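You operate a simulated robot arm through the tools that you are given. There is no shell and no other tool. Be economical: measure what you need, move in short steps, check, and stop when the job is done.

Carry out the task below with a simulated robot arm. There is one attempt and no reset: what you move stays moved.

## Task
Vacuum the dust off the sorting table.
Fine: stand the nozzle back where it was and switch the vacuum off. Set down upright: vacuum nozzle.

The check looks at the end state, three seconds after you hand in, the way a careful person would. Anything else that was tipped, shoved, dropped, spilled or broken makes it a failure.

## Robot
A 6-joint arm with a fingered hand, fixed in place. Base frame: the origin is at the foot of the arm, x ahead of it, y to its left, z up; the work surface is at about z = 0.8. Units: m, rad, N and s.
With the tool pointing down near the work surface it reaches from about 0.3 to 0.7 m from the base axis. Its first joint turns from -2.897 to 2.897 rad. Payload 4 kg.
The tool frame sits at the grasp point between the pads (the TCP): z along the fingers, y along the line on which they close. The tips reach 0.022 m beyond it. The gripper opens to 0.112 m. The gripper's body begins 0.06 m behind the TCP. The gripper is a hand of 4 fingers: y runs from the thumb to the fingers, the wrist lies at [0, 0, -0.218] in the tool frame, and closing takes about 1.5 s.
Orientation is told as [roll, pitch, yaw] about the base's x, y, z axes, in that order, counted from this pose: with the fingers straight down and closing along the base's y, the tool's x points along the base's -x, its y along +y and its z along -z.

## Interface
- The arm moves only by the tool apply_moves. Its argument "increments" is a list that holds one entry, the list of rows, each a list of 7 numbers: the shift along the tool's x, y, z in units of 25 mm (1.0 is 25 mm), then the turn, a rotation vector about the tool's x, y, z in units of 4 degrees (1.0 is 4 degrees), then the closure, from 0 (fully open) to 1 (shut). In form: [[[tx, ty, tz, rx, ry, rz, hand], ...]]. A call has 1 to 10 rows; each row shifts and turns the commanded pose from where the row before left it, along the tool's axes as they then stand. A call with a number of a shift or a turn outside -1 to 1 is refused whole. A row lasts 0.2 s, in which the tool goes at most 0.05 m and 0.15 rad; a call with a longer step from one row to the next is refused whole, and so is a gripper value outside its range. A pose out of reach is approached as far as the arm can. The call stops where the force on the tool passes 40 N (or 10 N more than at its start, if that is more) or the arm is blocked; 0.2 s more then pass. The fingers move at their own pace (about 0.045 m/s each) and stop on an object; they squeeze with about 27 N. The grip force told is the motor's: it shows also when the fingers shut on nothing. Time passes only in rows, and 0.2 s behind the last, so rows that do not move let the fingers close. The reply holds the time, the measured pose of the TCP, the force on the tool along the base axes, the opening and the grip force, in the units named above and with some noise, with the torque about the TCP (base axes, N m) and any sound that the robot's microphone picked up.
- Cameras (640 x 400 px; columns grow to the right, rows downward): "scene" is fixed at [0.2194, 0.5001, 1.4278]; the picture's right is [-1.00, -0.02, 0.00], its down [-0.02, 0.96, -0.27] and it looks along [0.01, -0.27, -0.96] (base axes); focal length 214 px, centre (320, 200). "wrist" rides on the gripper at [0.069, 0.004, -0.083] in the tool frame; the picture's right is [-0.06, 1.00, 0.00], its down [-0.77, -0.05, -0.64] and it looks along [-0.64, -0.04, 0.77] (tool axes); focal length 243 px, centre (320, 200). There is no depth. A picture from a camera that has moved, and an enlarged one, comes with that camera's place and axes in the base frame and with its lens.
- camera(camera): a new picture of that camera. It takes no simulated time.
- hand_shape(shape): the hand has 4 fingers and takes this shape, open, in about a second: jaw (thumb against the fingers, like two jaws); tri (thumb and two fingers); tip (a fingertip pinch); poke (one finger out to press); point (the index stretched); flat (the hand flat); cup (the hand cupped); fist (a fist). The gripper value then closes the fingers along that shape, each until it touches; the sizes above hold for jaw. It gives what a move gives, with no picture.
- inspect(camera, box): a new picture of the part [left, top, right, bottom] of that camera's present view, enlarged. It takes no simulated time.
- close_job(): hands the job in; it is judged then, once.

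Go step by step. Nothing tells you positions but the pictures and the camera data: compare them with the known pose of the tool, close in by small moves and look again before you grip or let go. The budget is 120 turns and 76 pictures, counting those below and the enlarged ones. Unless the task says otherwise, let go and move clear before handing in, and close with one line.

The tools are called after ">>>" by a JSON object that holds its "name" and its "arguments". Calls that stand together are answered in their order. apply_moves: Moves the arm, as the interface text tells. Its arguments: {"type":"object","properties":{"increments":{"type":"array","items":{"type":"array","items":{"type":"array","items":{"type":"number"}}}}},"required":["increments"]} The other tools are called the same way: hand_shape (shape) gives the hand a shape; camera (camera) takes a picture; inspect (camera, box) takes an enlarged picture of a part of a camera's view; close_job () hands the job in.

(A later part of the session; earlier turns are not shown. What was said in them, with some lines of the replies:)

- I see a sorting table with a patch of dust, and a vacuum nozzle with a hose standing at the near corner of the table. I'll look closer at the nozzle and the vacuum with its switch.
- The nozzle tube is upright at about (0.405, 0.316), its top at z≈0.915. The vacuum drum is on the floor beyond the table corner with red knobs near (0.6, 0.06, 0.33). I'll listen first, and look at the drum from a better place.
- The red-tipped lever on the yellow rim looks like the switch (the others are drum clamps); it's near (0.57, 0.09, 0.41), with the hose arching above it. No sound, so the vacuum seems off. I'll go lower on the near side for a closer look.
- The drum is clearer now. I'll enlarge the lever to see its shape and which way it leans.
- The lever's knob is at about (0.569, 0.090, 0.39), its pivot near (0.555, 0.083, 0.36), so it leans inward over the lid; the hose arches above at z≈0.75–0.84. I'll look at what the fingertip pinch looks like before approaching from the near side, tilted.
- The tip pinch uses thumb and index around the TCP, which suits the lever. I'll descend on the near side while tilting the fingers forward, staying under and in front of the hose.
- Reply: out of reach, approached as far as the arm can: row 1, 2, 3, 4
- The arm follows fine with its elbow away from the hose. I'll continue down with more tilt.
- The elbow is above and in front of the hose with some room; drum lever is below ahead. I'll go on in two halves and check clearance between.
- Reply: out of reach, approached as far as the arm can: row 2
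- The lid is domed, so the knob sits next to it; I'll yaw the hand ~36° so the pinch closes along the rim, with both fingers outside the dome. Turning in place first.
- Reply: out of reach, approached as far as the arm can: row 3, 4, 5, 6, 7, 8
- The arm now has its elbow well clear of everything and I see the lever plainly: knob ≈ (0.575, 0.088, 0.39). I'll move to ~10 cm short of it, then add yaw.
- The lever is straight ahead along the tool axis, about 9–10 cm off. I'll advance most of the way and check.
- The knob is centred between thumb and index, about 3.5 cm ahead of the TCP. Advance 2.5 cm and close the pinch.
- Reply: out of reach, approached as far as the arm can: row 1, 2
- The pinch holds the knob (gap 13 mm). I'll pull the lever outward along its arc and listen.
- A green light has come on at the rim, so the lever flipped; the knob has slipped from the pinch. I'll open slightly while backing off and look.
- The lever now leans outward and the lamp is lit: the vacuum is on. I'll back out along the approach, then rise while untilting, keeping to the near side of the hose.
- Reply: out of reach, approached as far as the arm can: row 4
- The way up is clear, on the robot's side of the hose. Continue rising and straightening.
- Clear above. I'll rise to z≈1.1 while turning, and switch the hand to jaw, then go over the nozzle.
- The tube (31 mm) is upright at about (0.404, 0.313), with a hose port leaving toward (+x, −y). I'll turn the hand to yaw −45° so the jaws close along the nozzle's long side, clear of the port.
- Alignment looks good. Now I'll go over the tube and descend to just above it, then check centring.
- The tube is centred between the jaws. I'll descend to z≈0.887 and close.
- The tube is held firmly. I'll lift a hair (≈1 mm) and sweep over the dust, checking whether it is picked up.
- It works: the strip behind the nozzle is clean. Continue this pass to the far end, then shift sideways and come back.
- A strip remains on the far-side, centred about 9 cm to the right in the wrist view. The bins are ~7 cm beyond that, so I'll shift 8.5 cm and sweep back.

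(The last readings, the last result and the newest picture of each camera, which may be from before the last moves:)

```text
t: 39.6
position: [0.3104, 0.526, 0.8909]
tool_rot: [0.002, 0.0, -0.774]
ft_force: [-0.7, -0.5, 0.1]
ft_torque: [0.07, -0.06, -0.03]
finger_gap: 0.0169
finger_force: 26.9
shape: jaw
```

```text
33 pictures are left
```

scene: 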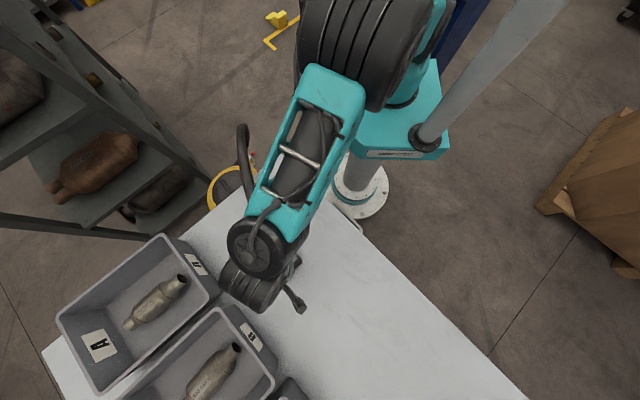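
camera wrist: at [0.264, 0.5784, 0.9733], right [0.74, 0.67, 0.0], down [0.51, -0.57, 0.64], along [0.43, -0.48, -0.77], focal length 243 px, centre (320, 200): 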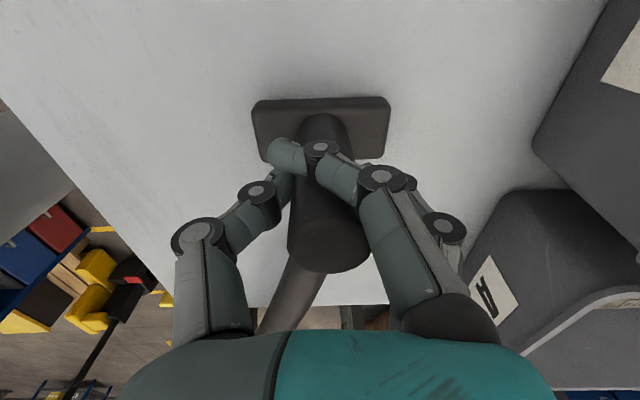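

Clean so far and clear of the bins. Finishing the return pass.

>>> {"name": "apply_moves", "arguments": {"increments": [[[-0.8, 0, 0, 0, 0, 0, 1], [-0.8, 0, 0, 0, 0, 0, 1], [-0.8, 0, 0, 0, 0, 0, 1], [-0.8, 0, 0, 0, 0, 0, 1], [-0.8, 0, 0, 0, 0, 0, 1], [-0.8, 0, 0, 0, 0, 0, 1], [-0.8, 0, 0, 0, 0, 0, 1], [-0.8, 0, 0, 0, 0, 0, 1]]]}}

>>> {"name": "camera", "arguments": {"camera": "wrist"}}

>>> {"name": "camera", "arguments": {"camera": "scene"}}

```text
t: 41.4
position: [0.4246, 0.4135, 0.8896]
tool_rot: [-0.002, -0.002, -0.77]
ft_force: [-0.3, 0.4, -0.4]
ft_torque: [0.07, -0.01, 0.0]
finger_gap: 0.0169
finger_force: 27.2
shape: jaw
```

```text
32 pictures are left
camera wrist: at [0.3788, 0.4664, 0.9732], right [0.74, 0.67, 0.0], down [0.51, -0.57, 0.64], along [0.43, -0.48, -0.77], focal length 243 px, centre (320, 200)
```

wrist: 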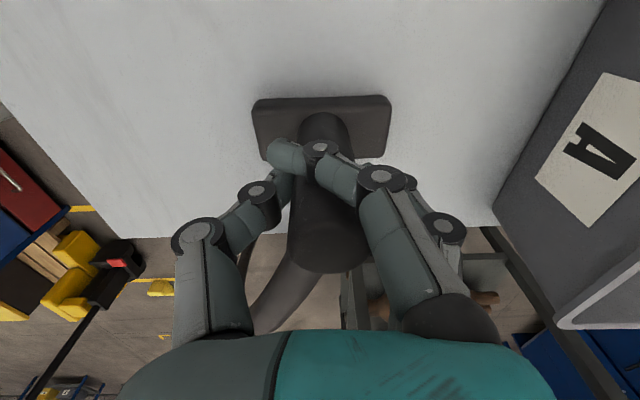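

```text
31 pictures are left
```

scene: 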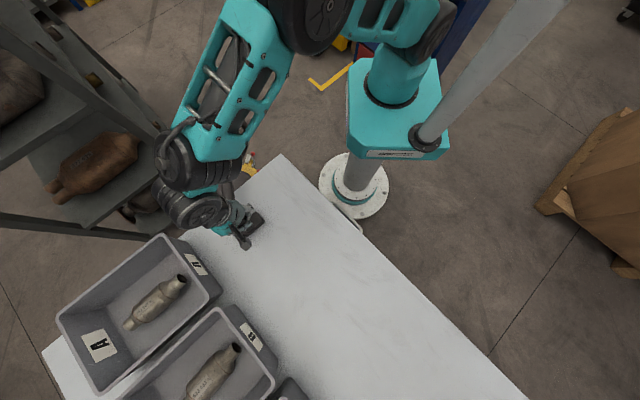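

The table looks clean. I'll bring the nozzle back to its place at (0.4035, 0.3178) and check the table.

>>> {"name": "apply_moves", "arguments": {"increments": [[[-0.518, -0.835, 0, 0, 0, 0, 1], [-0.518, -0.835, 0, 0, 0, 0, 1], [-0.518, -0.835, 0, 0, 0, 0, 1], [-0.518, -0.835, 0, 0, 0, 0, 1], [0, 0, 0, 0, 0, 0, 1]]]}}

>>> {"name": "inspect", "arguments": {"camera": "scene", "box": [180, 150, 400, 310]}}

>>> {"name": "camera", "arguments": {"camera": "wrist"}}

```text
t: 42.6
position: [0.4052, 0.318, 0.8904]
tool_rot: [0.003, -0.002, -0.771]
ft_force: [0.4, -0.2, -0.6]
ft_torque: [0.07, -0.05, -0.03]
finger_gap: 0.0167
finger_force: 27.1
shape: jaw
```

```text
2.50 times, centred on (290, 230) of scene
camera zoom: at [0.2194, 0.5001, 1.4278], right [-1.0, -0.02, 0.0], down [-0.02, 0.96, -0.27], along [0.01, -0.27, -0.96], focal length 536 px, centre (395, 125)
```

zoom: 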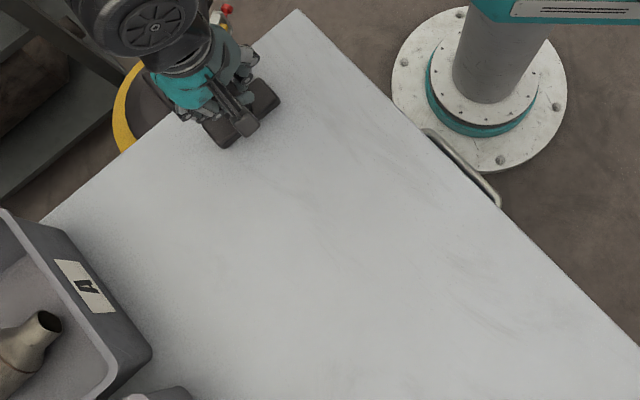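

```text
29 pictures are left
camera wrist: at [0.3583, 0.3714, 0.9729], right [0.74, 0.67, 0.0], down [0.51, -0.57, 0.64], along [0.43, -0.48, -0.77], focal length 243 px, centre (320, 200)
```

wrist: 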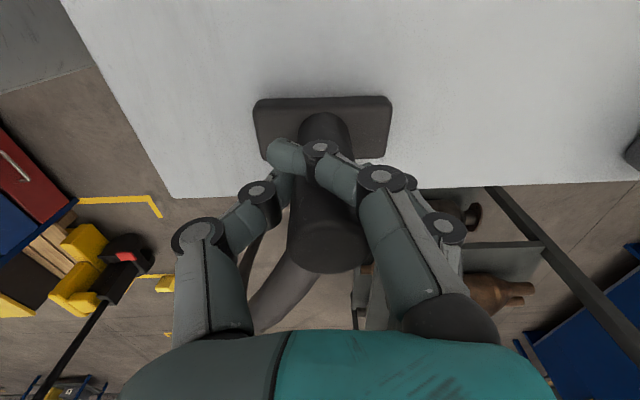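

Table is clean and the nozzle is back in place. Lower it the last millimetre, release, and rise.

>>> {"name": "apply_moves", "arguments": {"increments": [[[0, -0.03, 0.07, 0, 0, 0, 1], [0, 0, 0, 0, 0, 0, 1], [0, 0, 0, 0, 0, 0, 0.85], [0, 0, 0, 0, 0, 0, 0.7], [0, 0, 0, 0, 0, 0, 0.4], [0, 0, 0, 0, 0, 0, 0], [0, 0, 0, 0, 0, 0, 0], [0, 0, 0, 0, 0, 0, 0], [0, 0, 0, 0, 0, 0, 0]]]}}

>>> {"name": "camera", "arguments": {"camera": "wrist"}}

```text
t: 44.6
position: [0.4034, 0.3179, 0.8888]
tool_rot: [0.002, 0.001, -0.772]
ft_force: [-0.1, -0.7, -0.4]
ft_torque: [0.04, 0.0, -0.02]
finger_gap: 0.112
finger_force: 0.1
shape: jaw
```

```text
28 pictures are left
camera wrist: at [0.3578, 0.3709, 0.9712], right [0.74, 0.67, 0.0], down [0.51, -0.57, 0.64], along [0.43, -0.48, -0.77], focal length 243 px, centre (320, 200)
```

wrist: 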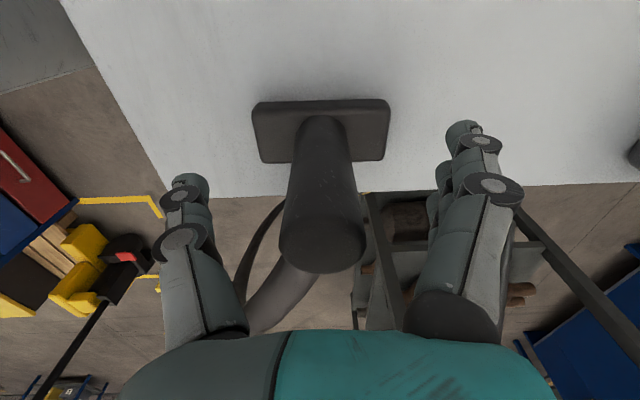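

The nozzle stands free and upright. I'll rise and go back around to the switch by the reverse of the earlier path.

>>> {"name": "apply_moves", "arguments": {"increments": [[[0, 0, -0.9, 0, 0, 0, 0], [0, 0, -0.9, 0, 0, 0, 0], [0, 0, -0.9, 0, 0, 0, 0], [0, 0, -0.9, 0, 0, 0, 0], [0, 0, -0.9, 0, 0, 0, 0], [0, 0, -0.9, 0, 0, 0, 0], [0, 0, -0.9, 0, 0, 0, 0], [0, 0, -0.9, 0, 0, 0, 0], [0, 0, -0.9, 0, 0, 0, 0], [0, 0, -0.9, 0, 0, 0, 0]]]}}

>>> {"name": "apply_moves", "arguments": {"increments": [[[0, -0.5, 0, 0, 0, -1, 0], [0, -0.5, 0, 0, 0, -1, 0], [0, -0.5, 0, 0, 0, -1, 0], [0, -0.5, 0, 0, 0, -1, 0], [0, -0.7, 0, 0, 0, -1, 0], [0, -0.8, 0, 0, 0, -1, 0], [0, -0.9, 0, 0, 0, -1, 0], [0, -1, 0, 0, 0, -1, 0], [0, -1, 0, 0, 0, -1, 0], [0, -1, 0, 0, 0, -1, 0]]]}}

>>> {"name": "apply_moves", "arguments": {"increments": [[[0, -1, 0, 0, 0, 0, 0], [0, -1, 0, 0, 0, 0, 0], [0, -1, 0, 0, 0, 0, 0], [0, -1, 0, 0, 0, 0, 0], [0, -1, 0, 0, 0, 0, 0], [0, -1, 0, 0, 0, 0, 0], [0, -1, 0, 0, 0, 0, 0], [0, -1, 0, 0, 0, 0, 0], [0, -1, 0, 0, 0, 0, 0]]]}}

>>> {"name": "camera", "arguments": {"camera": "scene"}}

```text
t: 46.8
position: [0.404, 0.3179, 1.1142]
tool_rot: [0.002, 0.0, -0.769]
ft_force: [0.0, 0.4, -0.4]
ft_torque: [-0.03, 0.0, 0.04]
finger_gap: 0.1121
finger_force: 0.1
shape: jaw
```

```text
t: 49.0
position: [0.3325, 0.1503, 1.1127]
tool_rot: [0.0, -0.002, -0.072]
ft_force: [-0.1, -0.3, 0.4]
ft_torque: [-0.04, -0.02, -0.03]
finger_gap: 0.112
finger_force: 0.0
shape: jaw
```

```text
t: 51.0
position: [0.316, -0.0736, 1.1136]
tool_rot: [0.001, -0.002, -0.072]
ft_force: [-0.4, 0.3, -0.1]
ft_torque: [0.01, 0.0, 0.0]
finger_gap: 0.1118
finger_force: 0.1
shape: jaw
```

```text
27 pictures are left
```

scene: 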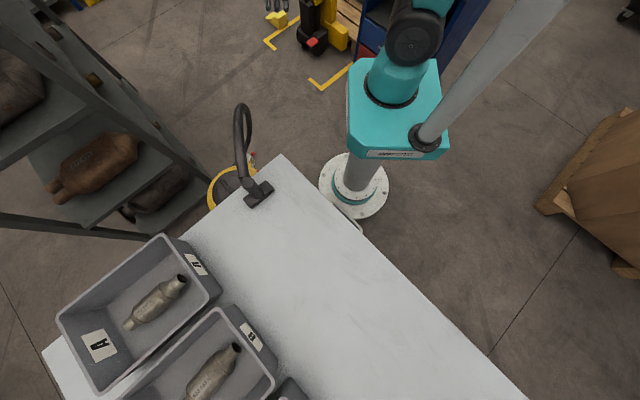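

Nozzle, hose and bins look exactly as at the start. Now I'll take the pinch shape, and descend again with yaw +36°.

>>> {"name": "hand_shape", "arguments": {"shape": "tip"}}

>>> {"name": "apply_moves", "arguments": {"increments": [[[-0.25, -0.1, 1, 0, 0, -1, 0.6], [-0.25, -0.1, 1, 0, 0, -1, 0.6], [-0.25, -0.1, 1, 0, 0, -1, 0.6], [-0.25, -0.1, 1, 0, 0, -1, 0.6], [-0.25, -0.1, 1, 0, 0, -1, 0.6], [-0.25, -0.1, 1, 0, 0, -1, 0.6], [-0.25, -0.1, 1, 0, 0, -1, 0.6], [-0.25, -0.1, 1, 0, 0, -1, 0.6], [-0.25, -0.1, 1, 0, 0, -1, 0.6], [-0.25, -0.1, 1, 0, 0, -1, 0.6]]]}}

```text
t: 51.9
position: [0.3171, -0.0743, 1.1136]
tool_rot: [0.0, -0.002, -0.075]
ft_force: [0.3, -0.4, -0.5]
ft_torque: [0.0, -0.03, -0.02]
finger_gap: 0.1119
finger_force: 0.1
shape: tip
```

```text
t: 54.1
position: [0.3813, -0.0831, 0.8643]
tool_rot: [-0.001, -0.002, 0.625]
ft_force: [-1.2, 0.4, -0.7]
ft_torque: [-0.02, 0.01, -0.02]
finger_gap: 0.0454
finger_force: 0.0
shape: tip
```

Same pose as on the way out. I'll retrace that path downward in reverse.

>>> {"name": "apply_moves", "arguments": {"increments": [[[-0.2, 0, 1, 0, 0, 0, 0.6], [-0.2, 0, 1, 0, 0, 0, 0.6], [-0.2, 0, 1, 0, -1, 0, 0.6], [-0.2, 0, 1, 0, -1, 0, 0.6], [-0.2, 0.2, 1, 0, -1, 0, 0.6], [-0.15, 0.2, 1, 0, -1, 0, 0.6], [-0.1, 0.2, 1, 0, -1, 0, 0.6], [0, 0.2, 1, 0, -1, 0, 0.6], [0.05, 0.2, 0.98, 0, -1, 0, 0.6], [0.1, 0.2, 0.97, 0, -1, 0, 0.6]]]}}

>>> {"name": "camera", "arguments": {"camera": "scene"}}

>>> {"name": "camera", "arguments": {"camera": "wrist"}}

```text
t: 56.3
position: [0.4255, -0.0156, 0.6232]
tool_rot: [-0.002, -0.56, 0.626]
ft_force: [0.2, 0.0, -0.8]
ft_torque: [-0.02, -0.02, -0.03]
finger_gap: 0.0457
finger_force: 0.1
shape: tip
```

```text
26 pictures are left
```

scene: 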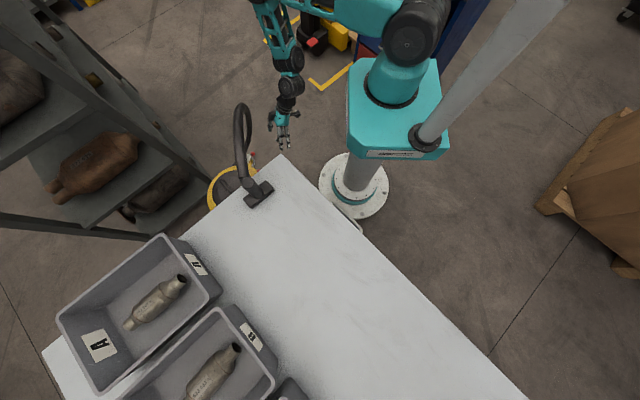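

```text
25 pictures are left
camera wrist: at [0.3394, -0.0706, 0.6571], right [-0.54, 0.84, 0.03], down [0.28, 0.14, 0.95], along [0.79, 0.52, -0.31], focal length 243 px, centre (320, 200)
```

wrist: 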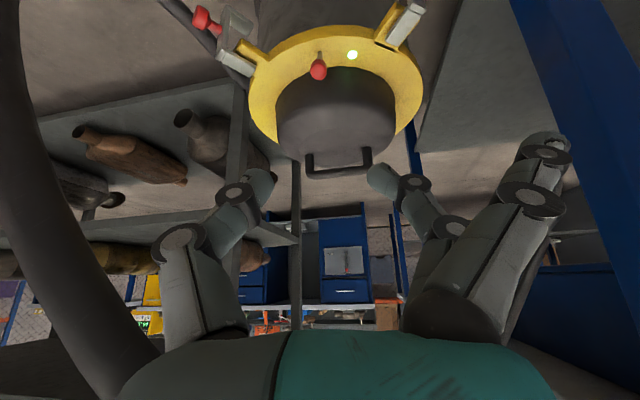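

The lamp is still lit and the knob is at about (0.540, 0.067, 0.400), leaning outward. With the pinch closed I'll come down just outside it, then push it inward.

>>> {"name": "apply_moves", "arguments": {"increments": [[[0.15, 0, 0.92, 0, -1, 0, 1], [0.2, 0, 0.92, 0, -1, 0, 1], [0.23, 0, 0.91, 0, 0, 0, 1], [0.23, 0, 0.91, 0, 0, 0, 1], [0.23, 0, 0.91, 0, 0, 0, 1], [0.23, 0, 0.91, 0, 0, 0, 1], [0.23, 0, 0.91, 0, 0, 0, 1], [0.23, 0, 0.91, 0, 0, 0, 1]]]}}

>>> {"name": "camera", "arguments": {"camera": "wrist"}}

```text
t: 58.1
position: [0.491, 0.0321, 0.4537]
tool_rot: [-0.001, -0.701, 0.625]
ft_force: [0.8, 0.1, 0.3]
ft_torque: [0.0, 0.01, -0.01]
finger_gap: 0.0
finger_force: 26.8
shape: tip
```

```text
24 pictures are left
camera wrist: at [0.4021, -0.0256, 0.4726], right [-0.54, 0.84, 0.04], down [0.17, 0.06, 0.98], along [0.82, 0.54, -0.17], focal length 243 px, centre (320, 200)
```

wrist: 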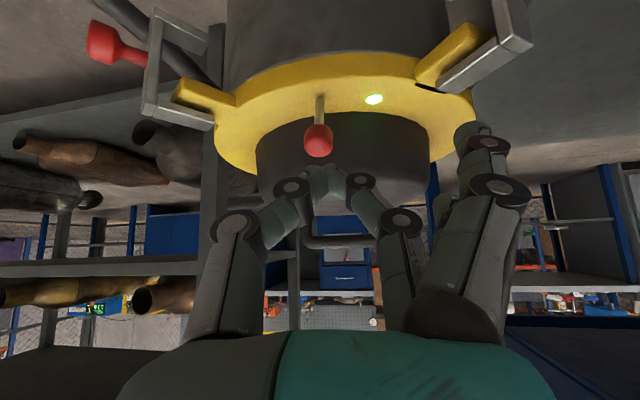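

Tips are just above and outside the knob, aligned with it. Lower to knob height, then push inward about 5–6 cm.

>>> {"name": "apply_moves", "arguments": {"increments": [[[0.385, -0.05, 0.77, 0, 0, 0, 1], [0.385, -0.05, 0.77, 0, 0, 0, 1]]]}}

>>> {"name": "camera", "arguments": {"camera": "wrist"}}

```text
t: 58.7
position: [0.5002, 0.0359, 0.4122]
tool_rot: [0.0, -0.7, 0.625]
ft_force: [0.3, -0.5, 0.0]
ft_torque: [0.0, -0.03, 0.02]
finger_gap: 0.0
finger_force: 27.7
shape: tip
```

```text
23 pictures are left
camera wrist: at [0.4113, -0.021, 0.4309], right [-0.54, 0.84, 0.04], down [0.17, 0.06, 0.98], along [0.82, 0.54, -0.17], focal length 243 px, centre (320, 200)
```

wrist: 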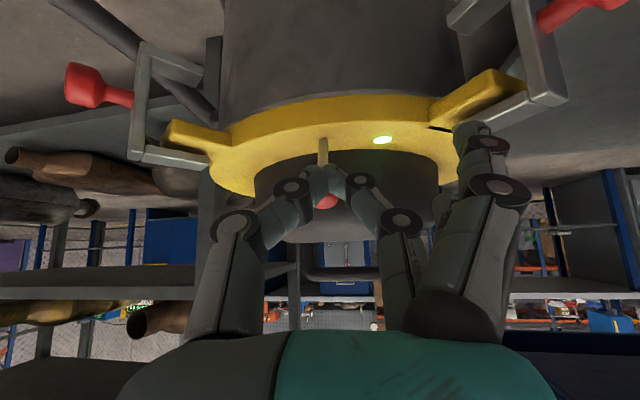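

>>> {"name": "apply_moves", "arguments": {"increments": [[[-0.307, 0, 0.257, 0, 0, 0, 1], [-0.307, 0, 0.257, 0, 0, 0, 1], [-0.307, 0, 0.257, 0, 0, 0, 1], [-0.307, 0, 0.257, 0, 0, 0, 1], [-0.307, 0, 0.257, 0, 0, 0, 1]]]}}

>>> {"name": "camera", "arguments": {"camera": "wrist"}}

```text
t: 59.9
position: [0.54, 0.065, 0.4114]
tool_rot: [0.001, -0.698, 0.625]
ft_force: [0.5, -0.2, 0.3]
ft_torque: [0.0, 0.01, -0.03]
finger_gap: 0.0002
finger_force: 27.0
shape: tip
```

```text
22 pictures are left
camera wrist: at [0.4515, 0.0074, 0.431], right [-0.54, 0.84, 0.04], down [0.17, 0.06, 0.98], along [0.82, 0.54, -0.17], focal length 243 px, centre (320, 200)
```

wrist: 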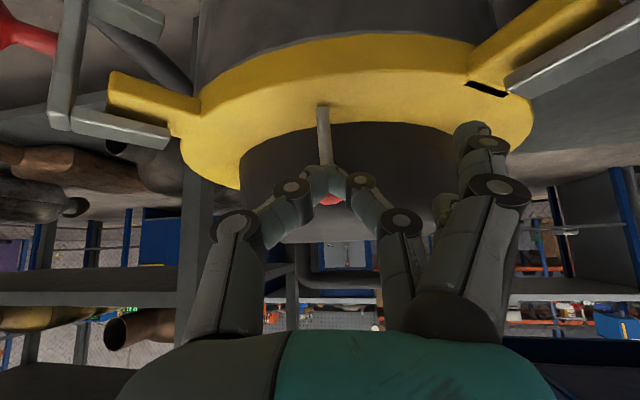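

The lamp is out. I'll push a touch further so the lever sits fully in its off position, then back off and look.

>>> {"name": "apply_moves", "arguments": {"increments": [[[-0.28, 0, 0.23, 0, 0, 0, 1], [-0.2, 0, 0.17, 0, 0, 0, 1], [0.3, 0, -0.3, 0, 0, 0, 1], [0.2, 0, -0.9, 0, 0, 0, 1], [0, 0, -1, 0, 0, 0, 1], [0, 0, -1, 0, 0, 0, 1]]]}}

>>> {"name": "inspect", "arguments": {"camera": "wrist", "box": [200, 20, 480, 200]}}

```text
t: 61.3
position: [0.5031, 0.0376, 0.466]
tool_rot: [-0.003, -0.7, 0.629]
ft_force: [0.0, 0.1, 0.2]
ft_torque: [0.02, 0.01, -0.02]
finger_gap: 0.0
finger_force: 26.7
shape: tip
```

```text
2.22 times, centred on (340, 110) of wrist
camera zoom: at [0.4144, -0.0193, 0.4845], right [-0.55, 0.84, 0.04], down [0.17, 0.06, 0.98], along [0.82, 0.54, -0.17], focal length 539 px, centre (276, 400)
```

zoom: 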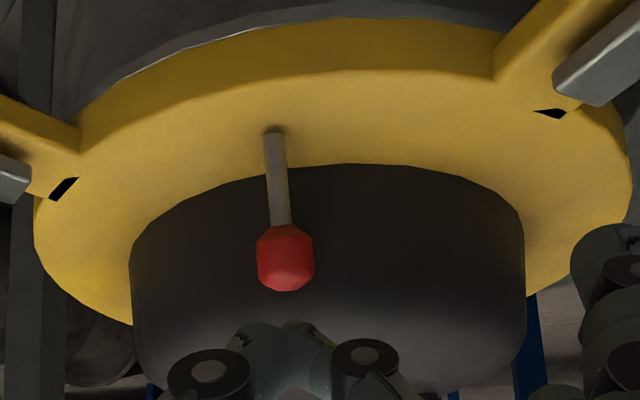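

Lamp dark, lever leaning inward as at the start: the vacuum is off. I'll back out along the same path and rise clear.

>>> {"name": "apply_moves", "arguments": {"increments": [[[0, 0, -1, 0, 0, 0, 0.6], [0, 0, -1, 0, 0, 0, 0.6], [0, 0, -1, 0, 0, 0, 0.6], [0, 0, -1, 0, 0, 0, 0.6], [-0.49, 0, -0.895, 0, 1, 0, 0.6], [-0.426, 0, -0.927, 0, 1, 0, 0.6], [-0.36, 0, -0.954, 0, 1, 0, 0.6]]]}}

>>> {"name": "apply_moves", "arguments": {"increments": [[[-0.1, -0.2, -0.97, 0, 1, 0, 0.6], [-0.05, -0.2, -0.98, 0, 1, 0, 0.6], [0.0, -0.2, -1, 0, 1, 0, 0.6], [0.1, -0.2, -1, 0, 1, 0, 0.6], [0.15, -0.2, -1, 0, 1, 0, 0.6], [0.2, -0.2, -1, 0, 1, 0, 0.6], [0.2, 0, -1, 0, 1, 0, 0.6], [0.2, 0, -1, 0, 0, 0, 0.6], [0.2, 0, -1, 0, 0, 0, 0.6], [0.2, 0, -1, 0, 0, 0, 0.6]]]}}

>>> {"name": "camera", "arguments": {"camera": "scene"}}

>>> {"name": "camera", "arguments": {"camera": "wrist"}}

```text
t: 62.9
position: [0.4381, -0.0072, 0.617]
tool_rot: [0.0, -0.488, 0.625]
ft_force: [-0.1, 0.0, 0.1]
ft_torque: [-0.03, 0.0, -0.01]
finger_gap: 0.0442
finger_force: 0.0
shape: tip
```

```text
t: 65.1
position: [0.3956, -0.077, 0.8567]
tool_rot: [-0.001, -0.001, 0.624]
ft_force: [0.4, -0.7, 0.5]
ft_torque: [-0.01, 0.05, 0.03]
finger_gap: 0.0441
finger_force: 0.0
shape: tip
```

```text
20 pictures are left
```

scene: 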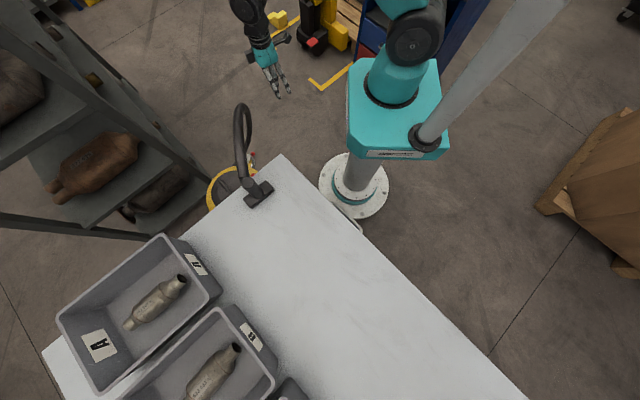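

```text
19 pictures are left
camera wrist: at [0.337, -0.1123, 0.9389], right [-0.53, 0.85, 0.0], down [0.65, 0.41, 0.64], along [0.54, 0.34, -0.77], focal length 243 px, centre (320, 200)
```

wrist: 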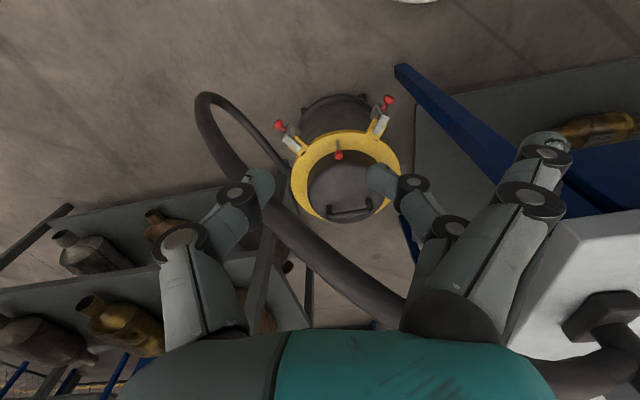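

The table is clean, the nozzle stands upright in its place, the lamp is out, and the arm is clear, so I'm handing the job in.

>>> {"name": "close_job", "arguments": {}}

```text
The job is handed in.
```

The dust is off the sorting table, the nozzle is standing upright back where it was, and the vacuum is switched off. In the last pictures nothing else looks moved, and the arm is clear.
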